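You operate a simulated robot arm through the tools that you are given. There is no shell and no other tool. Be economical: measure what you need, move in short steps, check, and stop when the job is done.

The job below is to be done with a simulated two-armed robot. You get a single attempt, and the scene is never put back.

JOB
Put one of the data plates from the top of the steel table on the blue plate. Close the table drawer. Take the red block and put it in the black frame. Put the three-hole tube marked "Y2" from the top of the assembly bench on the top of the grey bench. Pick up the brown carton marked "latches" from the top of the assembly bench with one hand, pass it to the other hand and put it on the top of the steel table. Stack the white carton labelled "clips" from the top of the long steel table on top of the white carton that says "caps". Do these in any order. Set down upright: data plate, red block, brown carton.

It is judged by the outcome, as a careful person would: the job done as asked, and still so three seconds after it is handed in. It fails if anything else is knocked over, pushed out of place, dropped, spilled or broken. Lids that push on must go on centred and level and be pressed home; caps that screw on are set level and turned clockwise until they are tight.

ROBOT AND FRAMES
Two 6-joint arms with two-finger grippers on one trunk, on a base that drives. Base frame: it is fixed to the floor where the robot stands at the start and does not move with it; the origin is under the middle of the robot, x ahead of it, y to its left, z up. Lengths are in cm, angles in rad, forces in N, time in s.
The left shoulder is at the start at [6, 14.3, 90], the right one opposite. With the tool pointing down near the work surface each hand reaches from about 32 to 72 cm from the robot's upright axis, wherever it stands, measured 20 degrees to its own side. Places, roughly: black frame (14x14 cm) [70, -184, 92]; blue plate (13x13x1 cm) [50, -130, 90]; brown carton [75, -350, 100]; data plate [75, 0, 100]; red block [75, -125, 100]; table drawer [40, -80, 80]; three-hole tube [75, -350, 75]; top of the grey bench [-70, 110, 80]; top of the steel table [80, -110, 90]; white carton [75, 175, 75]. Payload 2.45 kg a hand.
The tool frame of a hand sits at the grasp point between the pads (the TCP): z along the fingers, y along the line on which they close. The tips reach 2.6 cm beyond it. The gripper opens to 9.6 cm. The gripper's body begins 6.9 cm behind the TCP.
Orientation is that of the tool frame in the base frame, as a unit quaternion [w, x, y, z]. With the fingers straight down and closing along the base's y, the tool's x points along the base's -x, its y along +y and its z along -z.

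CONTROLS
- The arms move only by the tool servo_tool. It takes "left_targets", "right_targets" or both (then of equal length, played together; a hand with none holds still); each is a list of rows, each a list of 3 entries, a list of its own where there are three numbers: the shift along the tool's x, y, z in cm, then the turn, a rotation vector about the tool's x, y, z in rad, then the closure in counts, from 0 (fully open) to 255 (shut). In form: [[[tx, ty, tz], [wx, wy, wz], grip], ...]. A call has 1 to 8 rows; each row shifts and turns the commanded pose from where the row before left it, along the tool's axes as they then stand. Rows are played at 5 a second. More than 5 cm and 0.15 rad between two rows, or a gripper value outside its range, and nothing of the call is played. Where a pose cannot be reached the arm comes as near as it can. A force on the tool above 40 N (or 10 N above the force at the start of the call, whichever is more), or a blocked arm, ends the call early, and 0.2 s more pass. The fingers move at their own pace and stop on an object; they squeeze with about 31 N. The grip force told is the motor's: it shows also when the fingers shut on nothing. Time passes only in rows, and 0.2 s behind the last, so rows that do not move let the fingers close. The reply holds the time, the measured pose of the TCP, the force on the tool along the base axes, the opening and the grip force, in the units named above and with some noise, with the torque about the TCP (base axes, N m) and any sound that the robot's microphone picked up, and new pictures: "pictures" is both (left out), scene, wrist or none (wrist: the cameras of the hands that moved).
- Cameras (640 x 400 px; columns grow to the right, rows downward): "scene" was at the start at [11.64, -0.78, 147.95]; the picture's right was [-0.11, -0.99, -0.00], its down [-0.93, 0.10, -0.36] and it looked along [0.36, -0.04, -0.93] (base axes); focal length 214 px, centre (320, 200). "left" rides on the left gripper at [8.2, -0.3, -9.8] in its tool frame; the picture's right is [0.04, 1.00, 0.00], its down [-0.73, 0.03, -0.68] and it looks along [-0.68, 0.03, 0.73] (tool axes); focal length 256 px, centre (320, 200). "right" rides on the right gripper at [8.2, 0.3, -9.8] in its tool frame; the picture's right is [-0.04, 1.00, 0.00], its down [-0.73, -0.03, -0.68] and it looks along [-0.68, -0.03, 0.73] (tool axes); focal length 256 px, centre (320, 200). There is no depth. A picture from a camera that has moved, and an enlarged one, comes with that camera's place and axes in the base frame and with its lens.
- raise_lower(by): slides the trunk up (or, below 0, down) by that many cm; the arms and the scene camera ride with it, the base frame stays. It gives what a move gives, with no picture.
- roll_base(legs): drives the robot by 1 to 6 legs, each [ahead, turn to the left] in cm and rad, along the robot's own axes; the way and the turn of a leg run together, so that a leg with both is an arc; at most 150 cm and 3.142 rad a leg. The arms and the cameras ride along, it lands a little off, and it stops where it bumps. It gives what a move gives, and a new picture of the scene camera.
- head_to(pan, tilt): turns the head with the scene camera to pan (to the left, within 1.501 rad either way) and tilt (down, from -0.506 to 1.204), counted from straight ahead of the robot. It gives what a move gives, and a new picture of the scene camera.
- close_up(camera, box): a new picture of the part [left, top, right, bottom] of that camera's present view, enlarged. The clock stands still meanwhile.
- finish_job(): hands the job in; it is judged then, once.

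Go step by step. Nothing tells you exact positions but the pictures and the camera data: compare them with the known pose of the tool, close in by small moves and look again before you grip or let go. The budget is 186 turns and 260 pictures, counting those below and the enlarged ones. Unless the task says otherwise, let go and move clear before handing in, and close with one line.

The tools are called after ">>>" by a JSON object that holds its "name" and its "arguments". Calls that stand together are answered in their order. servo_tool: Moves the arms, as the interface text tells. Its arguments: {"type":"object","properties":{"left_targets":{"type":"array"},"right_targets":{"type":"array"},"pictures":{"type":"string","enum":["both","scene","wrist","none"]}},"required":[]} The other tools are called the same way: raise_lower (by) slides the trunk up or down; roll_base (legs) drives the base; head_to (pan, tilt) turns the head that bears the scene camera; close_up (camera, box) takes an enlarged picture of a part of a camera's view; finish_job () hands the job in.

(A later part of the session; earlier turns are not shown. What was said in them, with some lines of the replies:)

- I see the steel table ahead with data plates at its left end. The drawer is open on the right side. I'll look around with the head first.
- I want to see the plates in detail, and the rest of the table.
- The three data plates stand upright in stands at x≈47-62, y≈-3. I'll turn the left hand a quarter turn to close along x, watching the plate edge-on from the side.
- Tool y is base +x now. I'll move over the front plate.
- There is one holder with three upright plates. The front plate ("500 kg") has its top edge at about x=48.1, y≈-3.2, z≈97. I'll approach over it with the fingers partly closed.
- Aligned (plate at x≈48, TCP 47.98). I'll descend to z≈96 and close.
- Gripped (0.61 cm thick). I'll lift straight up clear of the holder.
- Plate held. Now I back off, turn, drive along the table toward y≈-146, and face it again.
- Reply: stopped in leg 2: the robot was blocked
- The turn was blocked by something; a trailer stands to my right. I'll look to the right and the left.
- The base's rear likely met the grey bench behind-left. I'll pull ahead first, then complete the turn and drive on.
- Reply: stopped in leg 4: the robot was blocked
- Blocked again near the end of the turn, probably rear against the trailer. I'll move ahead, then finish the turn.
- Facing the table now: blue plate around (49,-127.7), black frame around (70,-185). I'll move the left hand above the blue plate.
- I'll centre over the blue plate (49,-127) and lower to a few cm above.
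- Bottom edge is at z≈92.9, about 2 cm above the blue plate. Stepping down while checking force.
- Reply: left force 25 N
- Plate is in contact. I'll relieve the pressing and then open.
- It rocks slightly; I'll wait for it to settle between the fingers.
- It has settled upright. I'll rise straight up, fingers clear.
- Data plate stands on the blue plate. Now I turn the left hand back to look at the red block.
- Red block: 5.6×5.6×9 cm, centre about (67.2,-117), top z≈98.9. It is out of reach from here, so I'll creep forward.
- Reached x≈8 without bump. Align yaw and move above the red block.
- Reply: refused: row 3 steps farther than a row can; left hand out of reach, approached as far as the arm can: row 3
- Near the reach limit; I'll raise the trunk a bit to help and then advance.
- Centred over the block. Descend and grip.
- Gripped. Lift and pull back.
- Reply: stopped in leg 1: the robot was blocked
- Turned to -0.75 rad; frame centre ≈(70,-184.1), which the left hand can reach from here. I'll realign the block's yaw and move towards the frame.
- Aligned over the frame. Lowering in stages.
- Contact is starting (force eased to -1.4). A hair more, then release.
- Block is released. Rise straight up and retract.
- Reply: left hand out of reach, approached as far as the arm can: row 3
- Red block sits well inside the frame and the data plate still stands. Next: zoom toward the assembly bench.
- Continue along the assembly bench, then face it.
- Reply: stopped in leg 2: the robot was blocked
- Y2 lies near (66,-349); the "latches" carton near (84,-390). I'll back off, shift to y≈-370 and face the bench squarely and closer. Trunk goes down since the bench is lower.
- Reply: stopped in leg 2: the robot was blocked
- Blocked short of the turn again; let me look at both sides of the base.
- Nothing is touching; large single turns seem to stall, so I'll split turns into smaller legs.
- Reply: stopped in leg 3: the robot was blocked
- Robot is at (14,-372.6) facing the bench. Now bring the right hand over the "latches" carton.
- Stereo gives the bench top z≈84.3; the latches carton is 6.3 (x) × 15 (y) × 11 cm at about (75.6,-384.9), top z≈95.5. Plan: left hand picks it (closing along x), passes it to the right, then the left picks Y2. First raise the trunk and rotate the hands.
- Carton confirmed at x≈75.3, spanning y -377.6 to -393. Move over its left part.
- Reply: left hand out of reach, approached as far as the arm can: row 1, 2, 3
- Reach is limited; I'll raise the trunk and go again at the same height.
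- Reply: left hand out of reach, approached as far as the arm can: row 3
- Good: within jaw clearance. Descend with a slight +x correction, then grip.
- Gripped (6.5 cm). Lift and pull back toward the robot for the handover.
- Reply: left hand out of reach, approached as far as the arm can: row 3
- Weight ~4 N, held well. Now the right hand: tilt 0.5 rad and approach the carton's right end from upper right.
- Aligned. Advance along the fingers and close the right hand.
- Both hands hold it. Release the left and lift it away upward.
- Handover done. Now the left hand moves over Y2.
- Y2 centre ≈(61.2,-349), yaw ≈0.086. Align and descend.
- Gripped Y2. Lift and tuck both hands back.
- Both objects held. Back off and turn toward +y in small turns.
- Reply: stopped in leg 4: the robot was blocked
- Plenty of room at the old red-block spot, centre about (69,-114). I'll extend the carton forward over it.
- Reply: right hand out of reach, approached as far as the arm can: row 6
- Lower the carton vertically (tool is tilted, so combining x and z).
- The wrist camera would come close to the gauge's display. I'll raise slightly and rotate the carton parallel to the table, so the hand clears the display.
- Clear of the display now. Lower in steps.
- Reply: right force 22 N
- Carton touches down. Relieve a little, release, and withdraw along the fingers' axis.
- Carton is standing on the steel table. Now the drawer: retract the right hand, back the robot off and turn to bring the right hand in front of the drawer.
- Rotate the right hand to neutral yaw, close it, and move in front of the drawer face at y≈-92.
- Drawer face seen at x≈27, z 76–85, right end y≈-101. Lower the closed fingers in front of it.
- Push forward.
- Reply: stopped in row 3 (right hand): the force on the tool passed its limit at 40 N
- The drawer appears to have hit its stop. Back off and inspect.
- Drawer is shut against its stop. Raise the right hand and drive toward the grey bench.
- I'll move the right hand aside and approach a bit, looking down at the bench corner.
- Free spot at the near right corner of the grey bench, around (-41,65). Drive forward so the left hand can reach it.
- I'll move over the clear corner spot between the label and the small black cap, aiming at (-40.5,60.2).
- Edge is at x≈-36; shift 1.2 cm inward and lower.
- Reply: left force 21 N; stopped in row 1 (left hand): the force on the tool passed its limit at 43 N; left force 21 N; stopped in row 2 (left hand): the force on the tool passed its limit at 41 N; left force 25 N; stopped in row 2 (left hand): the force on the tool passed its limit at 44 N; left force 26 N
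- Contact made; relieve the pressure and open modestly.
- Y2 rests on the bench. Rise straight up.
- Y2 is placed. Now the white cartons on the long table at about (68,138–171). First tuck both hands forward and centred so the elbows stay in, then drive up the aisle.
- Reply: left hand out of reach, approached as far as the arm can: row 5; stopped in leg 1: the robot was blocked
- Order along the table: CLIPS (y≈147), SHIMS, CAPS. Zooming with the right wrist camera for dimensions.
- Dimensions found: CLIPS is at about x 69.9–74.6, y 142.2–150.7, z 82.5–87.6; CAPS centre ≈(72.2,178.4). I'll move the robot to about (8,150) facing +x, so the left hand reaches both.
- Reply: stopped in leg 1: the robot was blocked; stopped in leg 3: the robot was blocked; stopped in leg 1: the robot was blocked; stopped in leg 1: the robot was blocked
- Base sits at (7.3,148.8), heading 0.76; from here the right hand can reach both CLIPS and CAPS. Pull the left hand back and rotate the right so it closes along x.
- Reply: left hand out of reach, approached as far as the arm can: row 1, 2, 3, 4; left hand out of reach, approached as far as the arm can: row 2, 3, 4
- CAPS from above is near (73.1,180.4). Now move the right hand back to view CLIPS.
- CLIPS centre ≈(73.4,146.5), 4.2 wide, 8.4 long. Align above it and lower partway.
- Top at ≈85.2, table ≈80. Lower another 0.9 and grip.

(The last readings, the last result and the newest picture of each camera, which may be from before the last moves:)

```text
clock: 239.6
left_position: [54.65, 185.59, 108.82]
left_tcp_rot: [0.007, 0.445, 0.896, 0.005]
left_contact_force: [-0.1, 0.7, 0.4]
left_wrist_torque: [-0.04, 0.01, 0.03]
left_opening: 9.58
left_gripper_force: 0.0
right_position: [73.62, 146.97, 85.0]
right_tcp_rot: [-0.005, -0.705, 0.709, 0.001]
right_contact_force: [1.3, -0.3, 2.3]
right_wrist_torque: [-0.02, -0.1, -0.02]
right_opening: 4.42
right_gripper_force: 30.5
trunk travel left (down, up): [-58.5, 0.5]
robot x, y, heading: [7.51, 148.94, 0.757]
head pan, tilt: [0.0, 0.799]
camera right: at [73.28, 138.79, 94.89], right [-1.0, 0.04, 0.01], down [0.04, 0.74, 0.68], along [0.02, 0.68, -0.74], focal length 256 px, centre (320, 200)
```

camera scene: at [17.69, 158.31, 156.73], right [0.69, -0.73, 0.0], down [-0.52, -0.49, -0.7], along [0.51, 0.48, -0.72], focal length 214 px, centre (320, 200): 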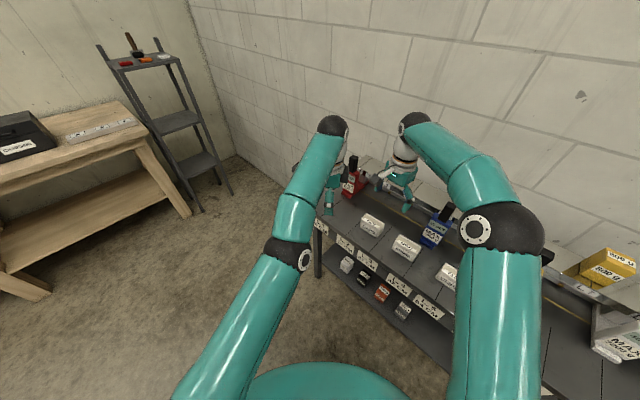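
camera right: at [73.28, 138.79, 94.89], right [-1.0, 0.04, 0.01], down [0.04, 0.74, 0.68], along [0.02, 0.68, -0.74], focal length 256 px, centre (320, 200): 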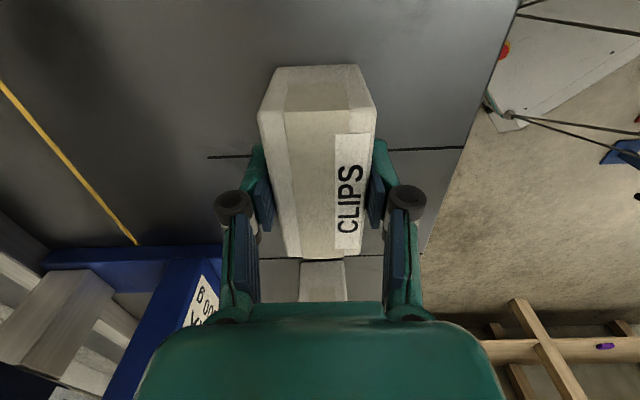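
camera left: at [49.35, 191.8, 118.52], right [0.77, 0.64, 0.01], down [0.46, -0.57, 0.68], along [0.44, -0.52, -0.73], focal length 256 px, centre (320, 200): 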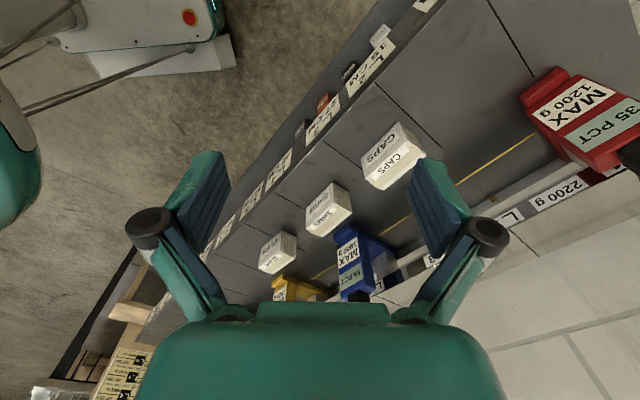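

CLIPS gripped. Lift it and shift the left hand out of the way.

>>> {"name": "servo_tool", "arguments": {"right_targets": [[[0, 0, -2], [0, 0, 0], 255], [[0, 0, -4], [0, 0, 0], 255], [[0, 0, -4], [0, 0, 0], 255], [[0, 0, -4], [0, 0, 0], 255]], "left_targets": [[[3.5, -0.5, -1], [0, 0, 0], 0], [[3.5, -0.5, -1], [0, 0, 0], 0], [[3.5, -0.5, 0], [0, 0, 0], 0], [[3.5, -0.5, 0], [0, 0, 0], 0]], "pictures": "scene"}}

```text
clock: 240.6
left_position: [51.81, 190.63, 110.6]
left_tcp_rot: [0.004, 0.446, 0.895, 0.004]
left_contact_force: [-0.1, -0.4, 0.1]
left_wrist_torque: [0.03, 0.0, -0.01]
left_opening: 9.61
left_gripper_force: 0.0
left hand out of reach, approached as far as the arm can: row 1, 2, 3, 4
right_position: [73.68, 146.89, 99.14]
right_tcp_rot: [-0.005, -0.706, 0.708, 0.003]
right_contact_force: [0.0, 0.0, -0.9]
right_wrist_torque: [-0.01, -0.02, 0.01]
right_opening: 4.44
right_gripper_force: 31.4
trunk travel left (down, up): [-58.5, 0.5]
robot x, y, heading: [7.17, 148.98, 0.756]
head pan, tilt: [0.0, 0.799]
camera scene: at [17.64, 158.39, 156.72], right [0.69, -0.73, 0.0], down [-0.52, -0.49, -0.7], along [0.51, 0.48, -0.72], focal length 214 px, centre (320, 200)
```

scene: 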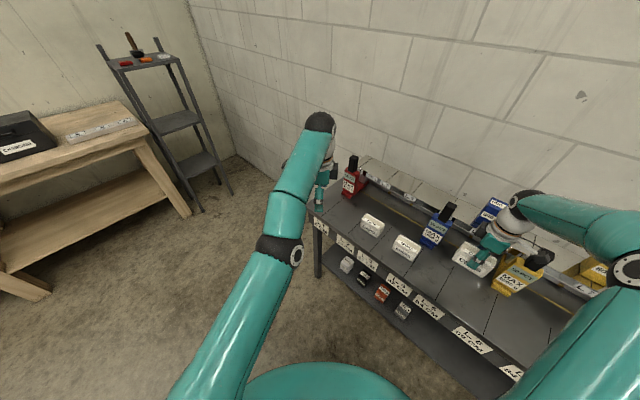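

Move CLIPS over toward CAPS at safe height.

>>> {"name": "servo_tool", "arguments": {"right_targets": [[[-4.3, 0, 0], [0, 0, 0], 255], [[-4.3, 0, 0], [0, 0, 0], 255], [[-4.3, 0, 0], [0, 0, 0], 255], [[-4.3, 0, 0], [0, 0, 0], 255], [[-4.3, 0, 0], [0, 0, 0], 255], [[-4.3, 0, 0], [0, 0, 0], 255], [[-4.3, 0, 0], [0, 0, 0], 255], [[0, 0, 0], [0, 0, 0], 255]], "pictures": "both"}}

```text
clock: 242.4
left_position: [51.79, 190.57, 110.75]
left_tcp_rot: [0.005, 0.446, 0.895, 0.005]
left_contact_force: [-0.3, -0.2, -0.1]
left_wrist_torque: [0.01, 0.01, 0.03]
left_opening: 9.63
left_gripper_force: 0.0
right_position: [73.15, 176.83, 99.19]
right_tcp_rot: [-0.005, -0.706, 0.708, 0.001]
right_contact_force: [-0.5, -0.1, -1.2]
right_wrist_torque: [0.04, -0.04, -0.01]
right_opening: 4.41
right_gripper_force: 30.9
right hand out of reach, approached as far as the arm can: row 7
trunk travel left (down, up): [-58.5, 0.5]
robot x, y, heading: [7.19, 149.22, 0.754]
head pan, tilt: [0.0, 0.799]
camera scene: at [17.67, 158.34, 156.73], right [0.69, -0.73, 0.0], down [-0.52, -0.49, -0.7], along [0.51, 0.48, -0.72], focal length 214 px, centre (320, 200)
camera right: at [72.81, 168.57, 109.07], right [-1.0, 0.04, 0.01], down [0.04, 0.74, 0.68], along [0.02, 0.68, -0.74], focal length 256 px, centre (320, 200)
```

scene: 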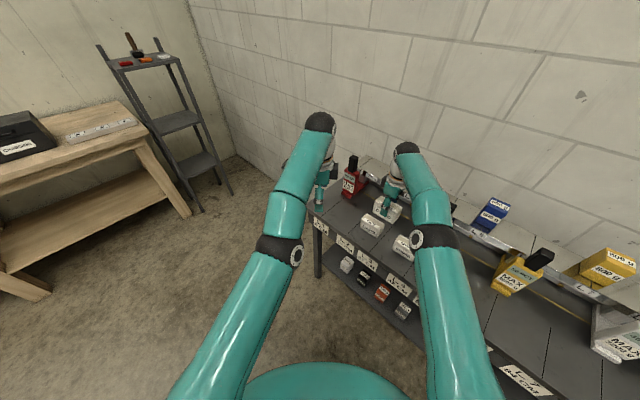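
right: 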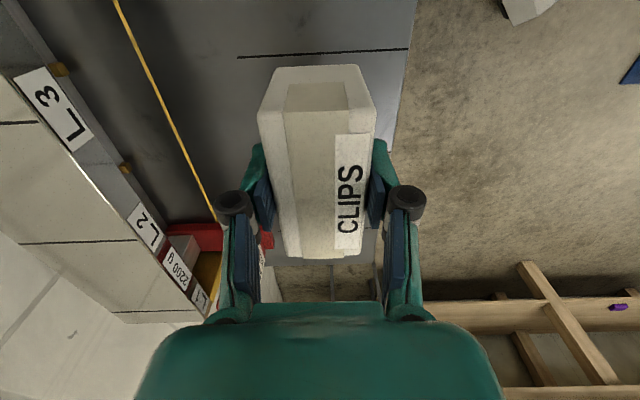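

Just short of reach. Turning the base left by 0.3 brings the right shoulder closer to CAPS.

>>> {"name": "roll_base", "arguments": {"legs": [[0, 0.32]]}}

```text
clock: 244.0
left_position: [36.84, 203.12, 110.74]
left_tcp_rot: [0.002, 0.297, 0.955, 0.002]
left_contact_force: [0.2, 0.0, -0.3]
left_wrist_torque: [0.02, 0.01, -0.06]
left_opening: 9.62
left_gripper_force: 0.2
right_position: [61.27, 196.42, 99.21]
right_tcp_rot: [0.005, 0.809, -0.587, -0.001]
right_contact_force: [0.5, -0.4, -2.0]
right_wrist_torque: [-0.04, -0.02, 0.03]
right_opening: 4.43
right_gripper_force: 31.2
trunk travel left (down, up): [-58.5, 0.5]
robot x, y, heading: [8.96, 148.29, 1.079]
head pan, tilt: [0.0, 0.799]
camera scene: at [15.87, 160.61, 156.71], right [0.88, -0.47, 0.0], down [-0.34, -0.63, -0.7], along [0.33, 0.61, -0.72], focal length 214 px, centre (320, 200)
```

scene: 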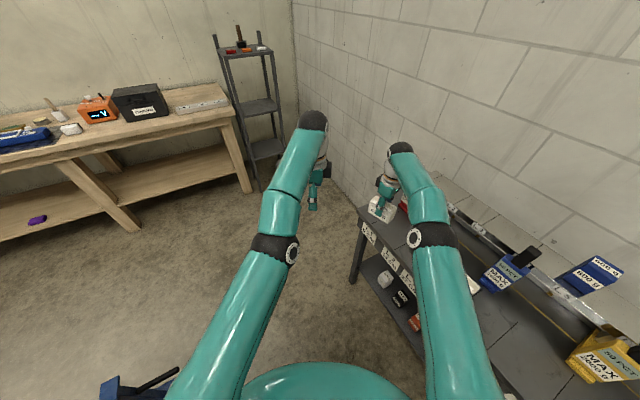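

>>> {"name": "servo_tool", "arguments": {"right_targets": [[[0, 0, 0], [0, 0, 0.105], 255], [[0, 0, 0], [0, 0, 0.105], 255], [[0, 0, 0], [0, 0, 0.105], 255], [[2.8, -4.03, 0], [0, 0, 0], 255], [[2.8, -4.03, 0], [0, 0, 0], 255], [[2.8, -4.03, 0], [0, 0, 0], 255], [[0, 0, 0], [0, 0, 0], 255]], "pictures": "wrist"}}

>>> {"name": "close_up", "arguments": {"camera": "right", "box": [220, 0, 420, 140]}}

```text
clock: 245.6
left_position: [36.82, 202.98, 110.82]
left_tcp_rot: [0.003, 0.296, 0.955, 0.001]
left_contact_force: [0.3, 0.7, 0.2]
left_wrist_torque: [0.01, -0.02, 0.0]
left_opening: 9.59
left_gripper_force: 0.0
right_position: [72.46, 187.54, 99.02]
right_tcp_rot: [0.006, 0.708, -0.706, 0.001]
right_contact_force: [1.2, 0.4, -1.3]
right_wrist_torque: [-0.02, 0.03, -0.01]
right_opening: 4.44
right_gripper_force: 30.5
right hand out of reach, approached as far as the arm can: row 6
trunk travel left (down, up): [-58.5, 0.5]
robot x, y, heading: [8.94, 148.2, 1.076]
head pan, tilt: [0.0, 0.799]
camera right: at [72.2, 179.37, 108.95], right [-1.0, 0.04, 0.01], down [0.03, 0.74, 0.67], along [0.02, 0.67, -0.74], focal length 256 px, centre (320, 200)
```

right: 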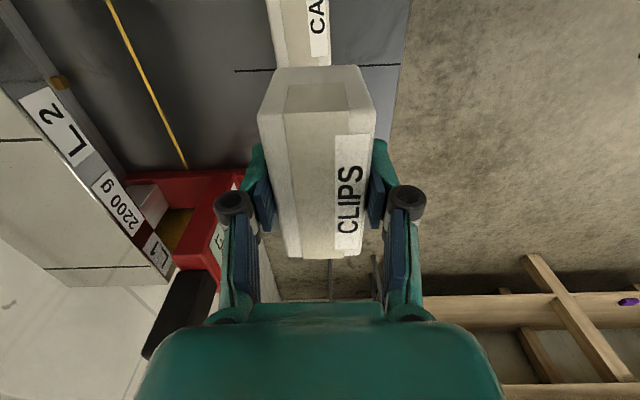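

```text
2.86 times, centred on (320, 70) of right
camera zoom: at [72.2, 179.37, 108.95], right [-1.0, 0.04, 0.01], down [0.03, 0.74, 0.67], along [0.02, 0.67, -0.74], focal length 731 px, centre (320, 571)
```

zoom: 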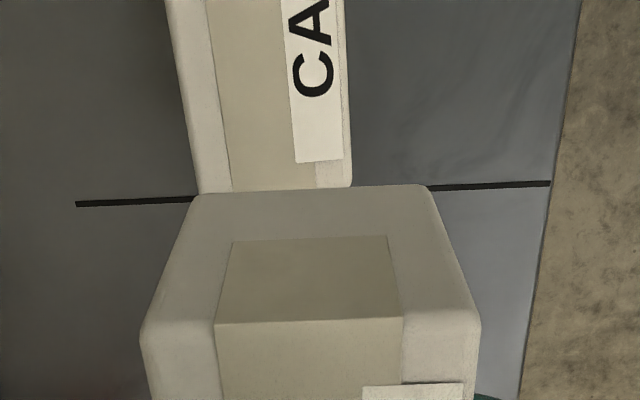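

CAPS: far end y≈185.5, centre ≈(73.85,181.2), yaw ≈+0.05. Align CLIPS above it.

>>> {"name": "servo_tool", "arguments": {"right_targets": [[[3.5, -0.25, 0], [0, 0, -0.025], 255], [[3.5, -0.25, 0], [0, 0, -0.025], 255], [[0, 0, 2], [0, 0, 0], 255], [[0, 0, 0], [0, 0, 0], 255]], "pictures": "wrist"}}

>>> {"name": "close_up", "arguments": {"camera": "right", "box": [220, 0, 420, 140]}}

```text
clock: 246.6
left_position: [36.79, 202.94, 110.81]
left_tcp_rot: [0.002, 0.297, 0.955, 0.002]
left_contact_force: [-0.6, 0.1, 0.2]
left_wrist_torque: [-0.01, 0.0, 0.02]
left_opening: 9.6
left_gripper_force: 0.1
right_position: [75.7, 184.07, 98.27]
right_tcp_rot: [0.006, 0.725, -0.689, -0.002]
right_contact_force: [-0.1, -0.1, -1.2]
right_wrist_torque: [-0.03, 0.02, 0.0]
right_opening: 4.41
right_gripper_force: 31.2
right hand out of reach, approached as far as the arm can: row 1, 2, 3
trunk travel left (down, up): [-58.5, 0.5]
robot x, y, heading: [8.84, 147.97, 1.079]
head pan, tilt: [0.0, 0.799]
camera right: at [75.78, 175.94, 108.11], right [-1.0, -0.01, 0.01], down [0.0, 0.74, 0.67], along [-0.01, 0.67, -0.74], focal length 256 px, centre (320, 200)
```

right: 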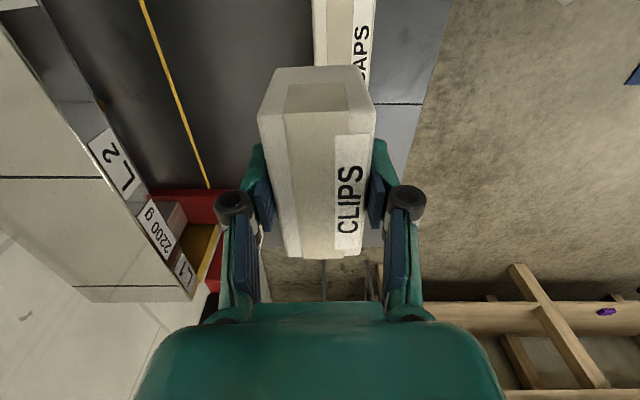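

```text
2.86 times, centred on (320, 70) of right
camera zoom: at [75.78, 175.94, 108.11], right [-1.0, -0.01, 0.01], down [0.0, 0.74, 0.67], along [-0.01, 0.67, -0.74], focal length 731 px, centre (320, 571)
```

zoom: 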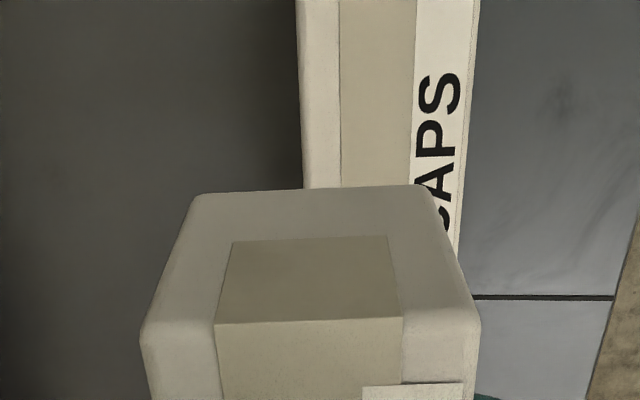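

The commanded pose had run beyond reach; bring it back inward gradually and see.

>>> {"name": "servo_tool", "arguments": {"right_targets": [[[2.75, 3.2, 0], [0, 0, 0], 255], [[2.75, 3.2, 0], [0, 0, 0], 255], [[0, 0, 0], [0, 0, 0], 255]], "pictures": "none"}}

```text
clock: 247.4
left_position: [36.84, 203.09, 110.66]
left_tcp_rot: [0.002, 0.296, 0.955, 0.0]
left_contact_force: [-0.3, -0.4, -0.1]
left_wrist_torque: [-0.01, 0.01, -0.02]
left_opening: 9.57
left_gripper_force: 0.1
right_position: [69.96, 178.49, 98.19]
right_tcp_rot: [0.004, 0.725, -0.689, 0.0]
right_contact_force: [-0.3, 0.1, -1.8]
right_wrist_torque: [-0.03, -0.02, -0.02]
right_opening: 4.42
right_gripper_force: 31.4
right hand out of reach, approached as far as the arm can: row 1
trunk travel left (down, up): [-58.5, 0.5]
robot x, y, heading: [8.96, 147.91, 1.079]
head pan, tilt: [0.0, 0.799]
```

Back inside reach. Now lower a bit and move to (73.85,181.0).

>>> {"name": "servo_tool", "arguments": {"right_targets": [[[0, 0, 3.7], [0, 0, 0], 255], [[-1.15, -2, 0], [0, 0, 0], 255], [[-1.15, -2, 0], [0, 0, 0], 255], [[0, 0, 0], [0, 0, 0], 255]], "pictures": "both"}}

>>> {"name": "close_up", "arguments": {"camera": "scene", "box": [350, 170, 430, 240]}}

```text
clock: 248.4
left_position: [36.75, 202.85, 110.82]
left_tcp_rot: [0.003, 0.298, 0.955, 0.002]
left_contact_force: [-0.4, -0.6, 0.3]
left_wrist_torque: [-0.01, 0.0, -0.01]
left_opening: 9.62
left_gripper_force: 0.0
right_position: [73.66, 180.48, 94.36]
right_tcp_rot: [0.005, 0.725, -0.689, -0.002]
right_contact_force: [-0.1, 1.4, -1.4]
right_wrist_torque: [-0.03, -0.01, 0.0]
right_opening: 4.46
right_gripper_force: 31.1
trunk travel left (down, up): [-58.5, 0.5]
robot x, y, heading: [8.7, 148.53, 1.081]
head pan, tilt: [0.0, 0.799]
camera scene: at [15.76, 160.48, 156.73], right [0.88, -0.47, 0.0], down [-0.34, -0.63, -0.7], along [0.33, 0.61, -0.72], focal length 214 px, centre (320, 200)
camera right: at [73.73, 172.44, 104.25], right [-1.0, -0.01, 0.01], down [0.0, 0.74, 0.67], along [-0.01, 0.67, -0.74], focal length 256 px, centre (320, 200)
```

scene: 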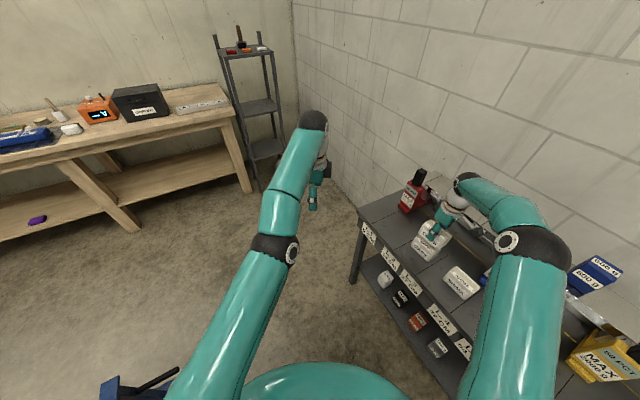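
right: 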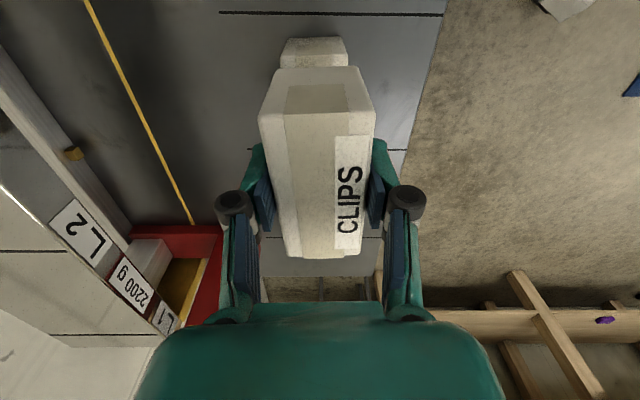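

```text
5.71 times, centred on (390, 205) of scene
camera zoom: at [15.76, 160.48, 156.73], right [0.88, -0.47, 0.0], down [-0.34, -0.63, -0.7], along [0.33, 0.61, -0.72], focal length 1226 px, centre (-80, 171)
```

zoom: 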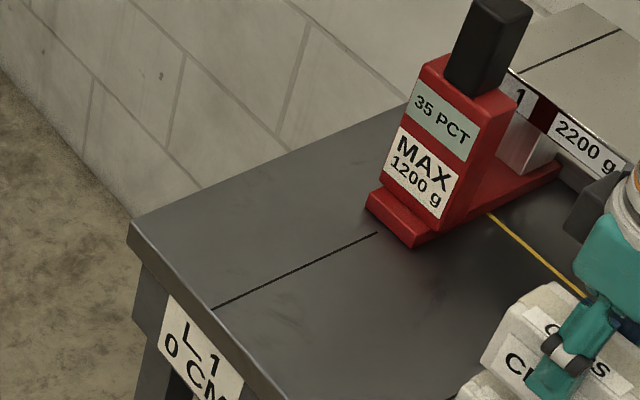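

>>> {"name": "servo_tool", "arguments": {"right_targets": [[[-0.3, -0.25, 1.5], [0, 0, 0], 255], [[0, 0, 1], [0, 0, 0], 255], [[0, 0, 0], [0, 0, 0], 255]], "pictures": "wrist"}}

>>> {"name": "close_up", "arguments": {"camera": "scene", "box": [395, 200, 475, 270]}}

>>> {"name": "close_up", "arguments": {"camera": "right", "box": [240, 20, 400, 130]}}

```text
clock: 249.2
left_position: [36.93, 202.95, 110.72]
left_tcp_rot: [0.002, 0.297, 0.955, 0.001]
left_contact_force: [0.3, -0.2, 0.0]
left_wrist_torque: [0.01, -0.03, -0.01]
left_opening: 9.61
left_gripper_force: 0.1
right_position: [73.87, 180.94, 91.85]
right_tcp_rot: [0.004, 0.725, -0.688, -0.001]
right_contact_force: [0.0, -0.4, -1.3]
right_wrist_torque: [0.03, 0.02, 0.03]
right_opening: 4.43
right_gripper_force: 30.8
trunk travel left (down, up): [-58.5, 0.5]
robot x, y, heading: [8.71, 148.06, 1.079]
head pan, tilt: [0.0, 0.799]
camera right: at [73.96, 172.77, 101.73], right [-1.0, -0.01, 0.01], down [0.0, 0.74, 0.67], along [-0.01, 0.67, -0.74], focal length 256 px, centre (320, 200)
```

right: 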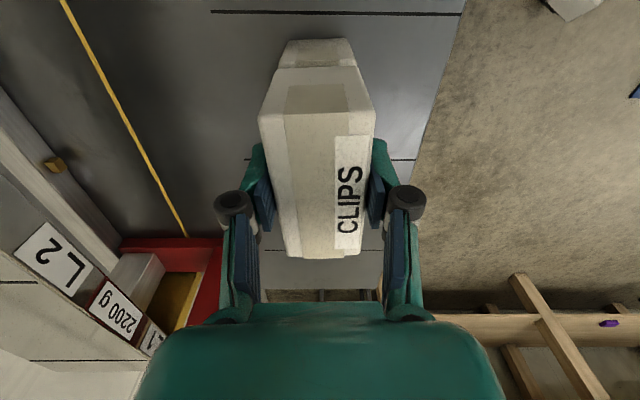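

```text
5.71 times, centred on (435, 235) of scene
camera zoom: at [15.85, 160.57, 156.72], right [0.88, -0.47, 0.0], down [-0.34, -0.63, -0.7], along [0.33, 0.61, -0.72], focal length 1226 px, centre (-337, 0)
```

zoom: 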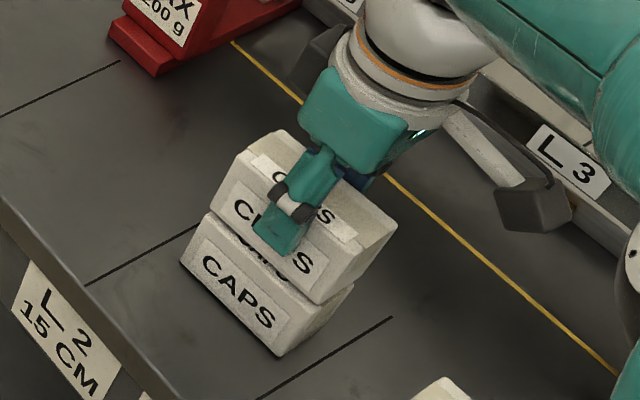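

```text
3.64 times, centred on (320, 75) of right
camera zoom: at [73.96, 172.77, 101.73], right [-1.0, -0.01, 0.01], down [0.0, 0.74, 0.67], along [-0.01, 0.67, -0.74], focal length 931 px, centre (320, 654)
```

zoom: 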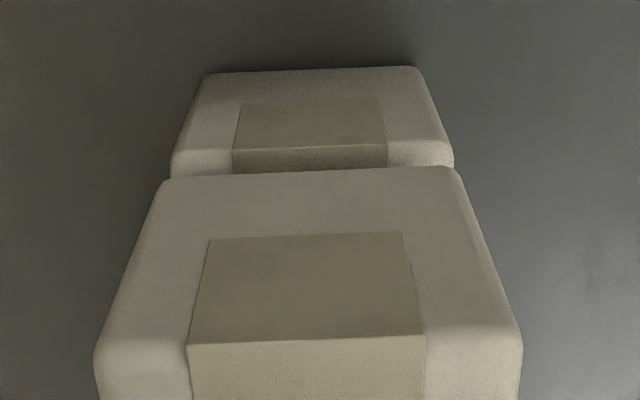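

Excellent alignment in both directions; the gap is ~1 cm. Lower gently.

>>> {"name": "servo_tool", "arguments": {"right_targets": [[[0, 0, 0.5], [0, 0, 0], 255], [[0, 0, 0], [0, 0, 0], 255]], "pictures": "none"}}

>>> {"name": "servo_tool", "arguments": {"right_targets": [[[0, 0, 0.3], [0, 0, 0], 255], [[0, 0, 0], [0, 0, 0], 255]], "pictures": "none"}}

>>> {"name": "close_up", "arguments": {"camera": "right", "box": [240, 20, 400, 130]}}

```text
clock: 249.8
left_position: [36.81, 202.92, 110.78]
left_tcp_rot: [0.002, 0.297, 0.955, 0.002]
left_contact_force: [-0.3, -1.1, -0.5]
left_wrist_torque: [-0.01, 0.01, 0.0]
left_opening: 9.6
left_gripper_force: 0.2
right_position: [73.86, 180.83, 91.34]
right_tcp_rot: [0.005, 0.725, -0.689, -0.001]
right_contact_force: [0.2, -0.5, -1.2]
right_wrist_torque: [0.04, -0.02, 0.02]
right_opening: 4.42
right_gripper_force: 31.1
trunk travel left (down, up): [-58.5, 0.5]
robot x, y, heading: [9.05, 148.16, 1.08]
head pan, tilt: [0.0, 0.799]
```

```text
clock: 250.4
left_position: [36.69, 202.88, 110.7]
left_tcp_rot: [0.002, 0.298, 0.955, 0.002]
left_contact_force: [0.5, 0.7, -0.4]
left_wrist_torque: [0.0, 0.0, -0.01]
left_opening: 9.59
left_gripper_force: 0.1
right_position: [73.91, 180.87, 91.08]
right_tcp_rot: [0.003, 0.725, -0.689, -0.002]
right_contact_force: [-1.2, 1.0, 1.3]
right_wrist_torque: [0.15, 0.01, 0.04]
right_opening: 4.44
right_gripper_force: 31.2
trunk travel left (down, up): [-58.5, 0.5]
robot x, y, heading: [9.23, 148.62, 1.077]
head pan, tilt: [0.0, 0.799]
```

```text
3.64 times, centred on (320, 75) of right
camera zoom: at [73.93, 172.76, 100.99], right [-1.0, -0.01, 0.01], down [0.0, 0.74, 0.68], along [-0.01, 0.68, -0.74], focal length 931 px, centre (320, 654)
```

zoom: 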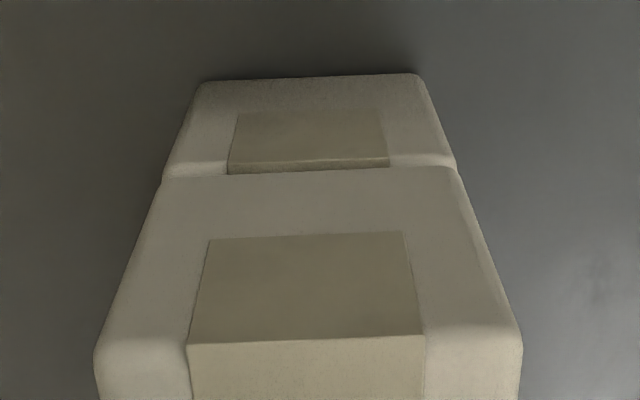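

Contact reached and well aligned. Release and rise straight up.

>>> {"name": "servo_tool", "arguments": {"right_targets": [[[0, 0, 0.1], [0, 0, 0], 255], [[0, 0, 0], [0, 0, 0], 110], [[0, 0, 0], [0, 0, 0], 90], [[0, 0, 0], [0, 0, 0], 90]], "pictures": "wrist"}}

>>> {"name": "servo_tool", "arguments": {"right_targets": [[[0, 0, -1.5], [0, 0, 0], 90], [[0, 0, -3], [0, 0, 0], 90], [[0, 0, -4], [0, 0, 0], 90], [[2, 2, -3], [0, 0, 0], 90], [[3, 3, 0], [0, 0, 0], 0], [[3, 3, 0], [0, 0, 0], 0]], "pictures": "both"}}

>>> {"name": "close_up", "arguments": {"camera": "scene", "box": [370, 180, 510, 290]}}

```text
clock: 251.4
left_position: [36.79, 202.91, 110.9]
left_tcp_rot: [0.002, 0.297, 0.955, 0.001]
left_contact_force: [0.6, 0.0, -0.2]
left_wrist_torque: [0.0, -0.01, 0.0]
left_opening: 9.58
left_gripper_force: 0.1
right_position: [73.91, 180.98, 91.02]
right_tcp_rot: [0.005, 0.724, -0.689, -0.001]
right_contact_force: [-0.4, -0.9, -0.3]
right_wrist_torque: [0.02, 0.0, -0.01]
right_opening: 6.2
right_gripper_force: 0.0
trunk travel left (down, up): [-58.5, 0.5]
robot x, y, heading: [9.21, 148.42, 1.078]
head pan, tilt: [0.0, 0.799]
camera right: at [73.94, 172.76, 100.88], right [-1.0, -0.01, 0.01], down [0.0, 0.74, 0.67], along [-0.01, 0.67, -0.74], focal length 256 px, centre (320, 200)
```

right: 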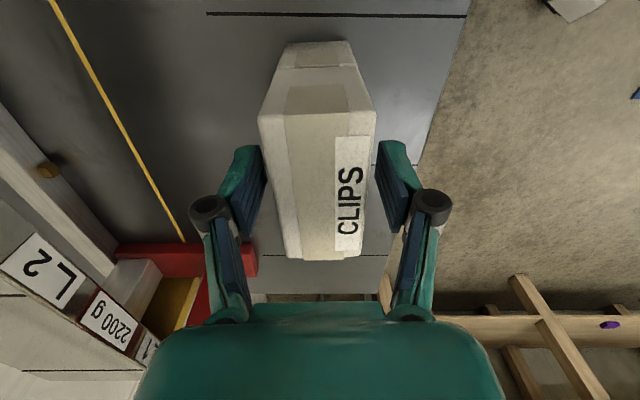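

```text
clock: 252.8
left_position: [36.72, 202.84, 111.04]
left_tcp_rot: [0.003, 0.298, 0.955, 0.002]
left_contact_force: [-0.3, -0.7, -0.1]
left_wrist_torque: [0.03, -0.04, 0.03]
left_opening: 9.59
left_gripper_force: 0.1
right_position: [66.11, 172.23, 102.97]
right_tcp_rot: [0.004, 0.725, -0.689, -0.001]
right_contact_force: [-0.5, 0.0, 0.4]
right_wrist_torque: [0.03, -0.03, -0.02]
right_opening: 9.59
right_gripper_force: 0.0
trunk travel left (down, up): [-58.5, 0.5]
robot x, y, heading: [9.2, 148.16, 1.082]
head pan, tilt: [0.0, 0.799]
camera scene: at [15.68, 160.39, 156.74], right [0.88, -0.47, 0.0], down [-0.34, -0.63, -0.7], along [0.33, 0.61, -0.72], focal length 214 px, centre (320, 200)
camera right: at [66.15, 164.17, 112.77], right [-1.0, -0.01, 0.01], down [0.0, 0.74, 0.68], along [-0.01, 0.68, -0.74], focal length 256 px, centre (320, 200)
```

scene: 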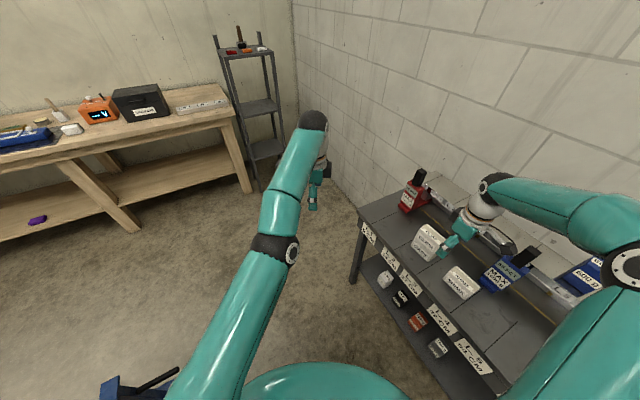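
right: 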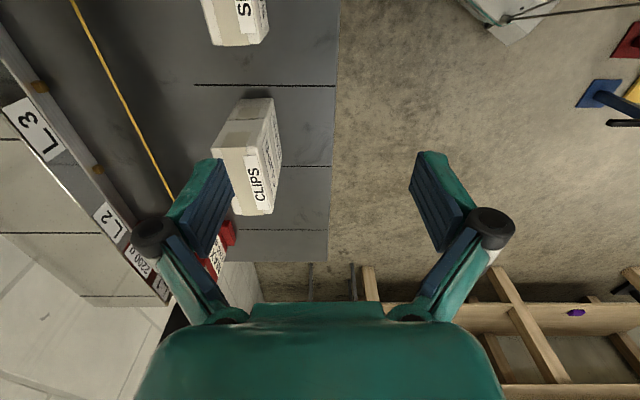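

```text
3.64 times, centred on (440, 235) of scene
camera zoom: at [15.68, 160.39, 156.74], right [0.88, -0.47, 0.0], down [-0.34, -0.63, -0.7], along [0.33, 0.61, -0.72], focal length 780 px, centre (-116, 73)
```

zoom: 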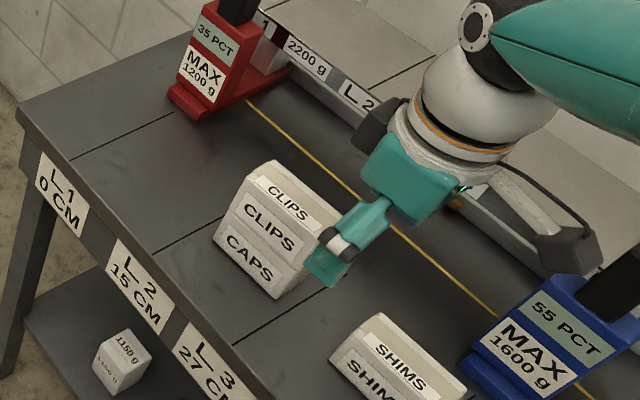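

CLIPS sits squarely on CAPS. I'll raise the right hand clear and take a last look.

>>> {"name": "servo_tool", "arguments": {"right_targets": [[[0, 2, -3], [0, 0, 0], 0], [[0, 3, -3], [0, 0, 0], 0], [[0, 4, 0], [0, 0, 0], 0], [[0, 4, 0], [0, 0, 0], 0]], "pictures": "scene"}}

>>> {"name": "head_to", "arguments": {"pan": 1.5, "tilt": 0.6}}

>>> {"name": "head_to", "arguments": {"pan": -1.5, "tilt": 0.5}}

```text
clock: 253.8
left_position: [36.62, 202.88, 110.76]
left_tcp_rot: [0.003, 0.297, 0.955, 0.002]
left_contact_force: [1.1, -0.1, 0.6]
left_wrist_torque: [0.01, 0.03, -0.02]
left_opening: 9.6
left_gripper_force: 0.0
right_position: [53.18, 172.02, 108.94]
right_tcp_rot: [0.004, 0.725, -0.689, 0.0]
right_contact_force: [0.6, -0.3, 0.4]
right_wrist_torque: [0.01, 0.01, -0.01]
right_opening: 9.59
right_gripper_force: 0.0
trunk travel left (down, up): [-58.5, 0.5]
robot x, y, heading: [8.94, 147.83, 1.078]
head pan, tilt: [0.0, 0.799]
camera scene: at [15.71, 160.45, 156.73], right [0.88, -0.47, 0.0], down [-0.34, -0.63, -0.7], along [0.33, 0.61, -0.72], focal length 214 px, centre (320, 200)
```

scene: 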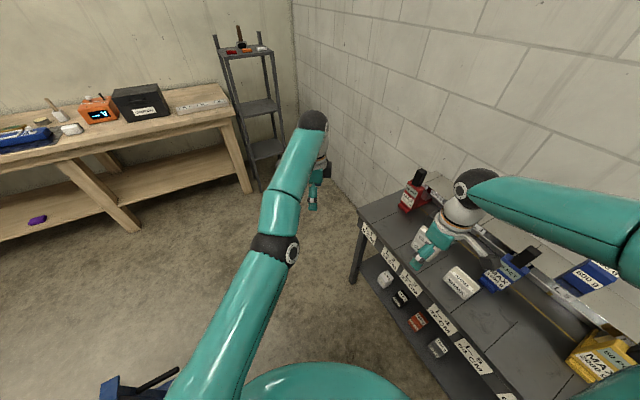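

```text
clock: 255.4
left_position: [36.79, 202.96, 110.68]
left_tcp_rot: [0.002, 0.298, 0.955, 0.001]
left_contact_force: [0.4, -0.5, -0.2]
left_wrist_torque: [-0.02, 0.0, 0.0]
left_opening: 9.62
left_gripper_force: 0.1
right_position: [53.38, 172.03, 108.79]
right_tcp_rot: [0.005, 0.725, -0.689, -0.001]
right_contact_force: [-0.8, 0.4, 0.7]
right_wrist_torque: [-0.01, 0.01, -0.03]
right_opening: 9.63
right_gripper_force: 0.1
trunk travel left (down, up): [-58.5, 0.5]
robot x, y, heading: [9.11, 147.82, 1.078]
head pan, tilt: [1.499, 0.6]
camera scene: at [4.53, 158.14, 158.41], right [0.54, 0.84, 0.0], down [0.48, -0.3, -0.82], along [-0.7, 0.44, -0.57], focal length 214 px, centre (320, 200)
```

scene: 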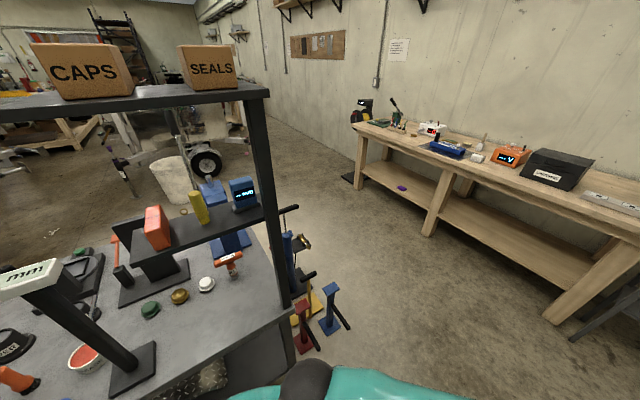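

```text
clock: 258.0
left_position: [36.85, 202.92, 110.71]
left_tcp_rot: [0.003, 0.298, 0.955, 0.001]
left_contact_force: [0.4, 0.2, -0.2]
left_wrist_torque: [-0.02, 0.0, -0.03]
left_opening: 9.59
left_gripper_force: 0.1
right_position: [53.15, 171.92, 108.78]
right_tcp_rot: [0.005, 0.725, -0.689, -0.002]
right_contact_force: [0.3, 0.4, -0.7]
right_wrist_torque: [-0.01, 0.02, 0.04]
right_opening: 9.6
right_gripper_force: 0.1
trunk travel left (down, up): [-58.5, 0.5]
robot x, y, heading: [8.72, 148.1, 1.079]
head pan, tilt: [-1.499, 0.499]
camera scene: at [20.3, 149.7, 159.32], right [-0.41, -0.91, 0.0], down [-0.44, 0.19, -0.88], along [0.8, -0.36, -0.48], focal length 214 px, centre (320, 200)
```

scene: 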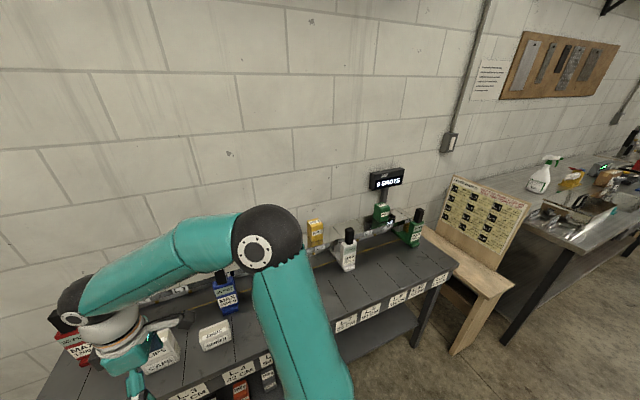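

>>> {"name": "close_up", "arguments": {"camera": "scene", "box": [510, 110, 640, 220]}}

>>> {"name": "close_up", "arguments": {"camera": "scene", "box": [30, 290, 260, 400]}}

```text
3.64 times, centred on (575, 165) of scene
camera zoom: at [20.3, 149.7, 159.32], right [-0.41, -0.91, 0.0], down [-0.44, 0.19, -0.88], along [0.8, -0.36, -0.48], focal length 780 px, centre (-607, 327)
```

zoom: 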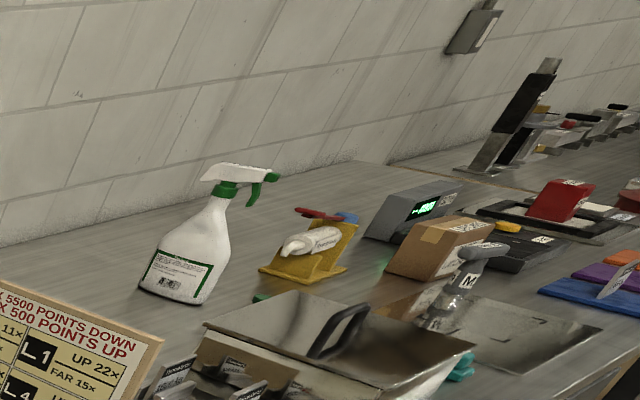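

```text
2.78 times, centred on (145, 345) of scene
camera zoom: at [20.3, 149.7, 159.32], right [-0.41, -0.91, 0.0], down [-0.44, 0.19, -0.88], along [0.8, -0.36, -0.48], focal length 597 px, centre (807, -204)
```

zoom: 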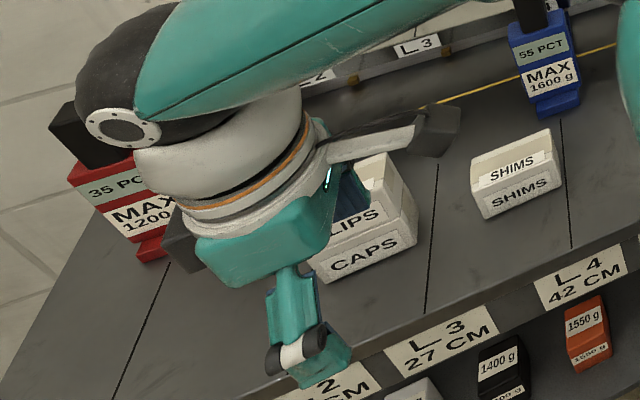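

From here I can see the red block in the frame, the latches carton upright, the data plate standing on the blue plate, and CLIPS stacked on CAPS. Both hands are clear, so I'm handing in.

>>> {"name": "finish_job", "arguments": {}}

```text
The job is handed in.
```

I did all six parts of the job and handed it in, with both hands empty and clear. In the last pictures the data plate, red block, latches carton and clips stack were in place. I last saw the drawer and the Y2 tube just after finishing each one: the drawer was flush and Y2 was lying on the grey bench.
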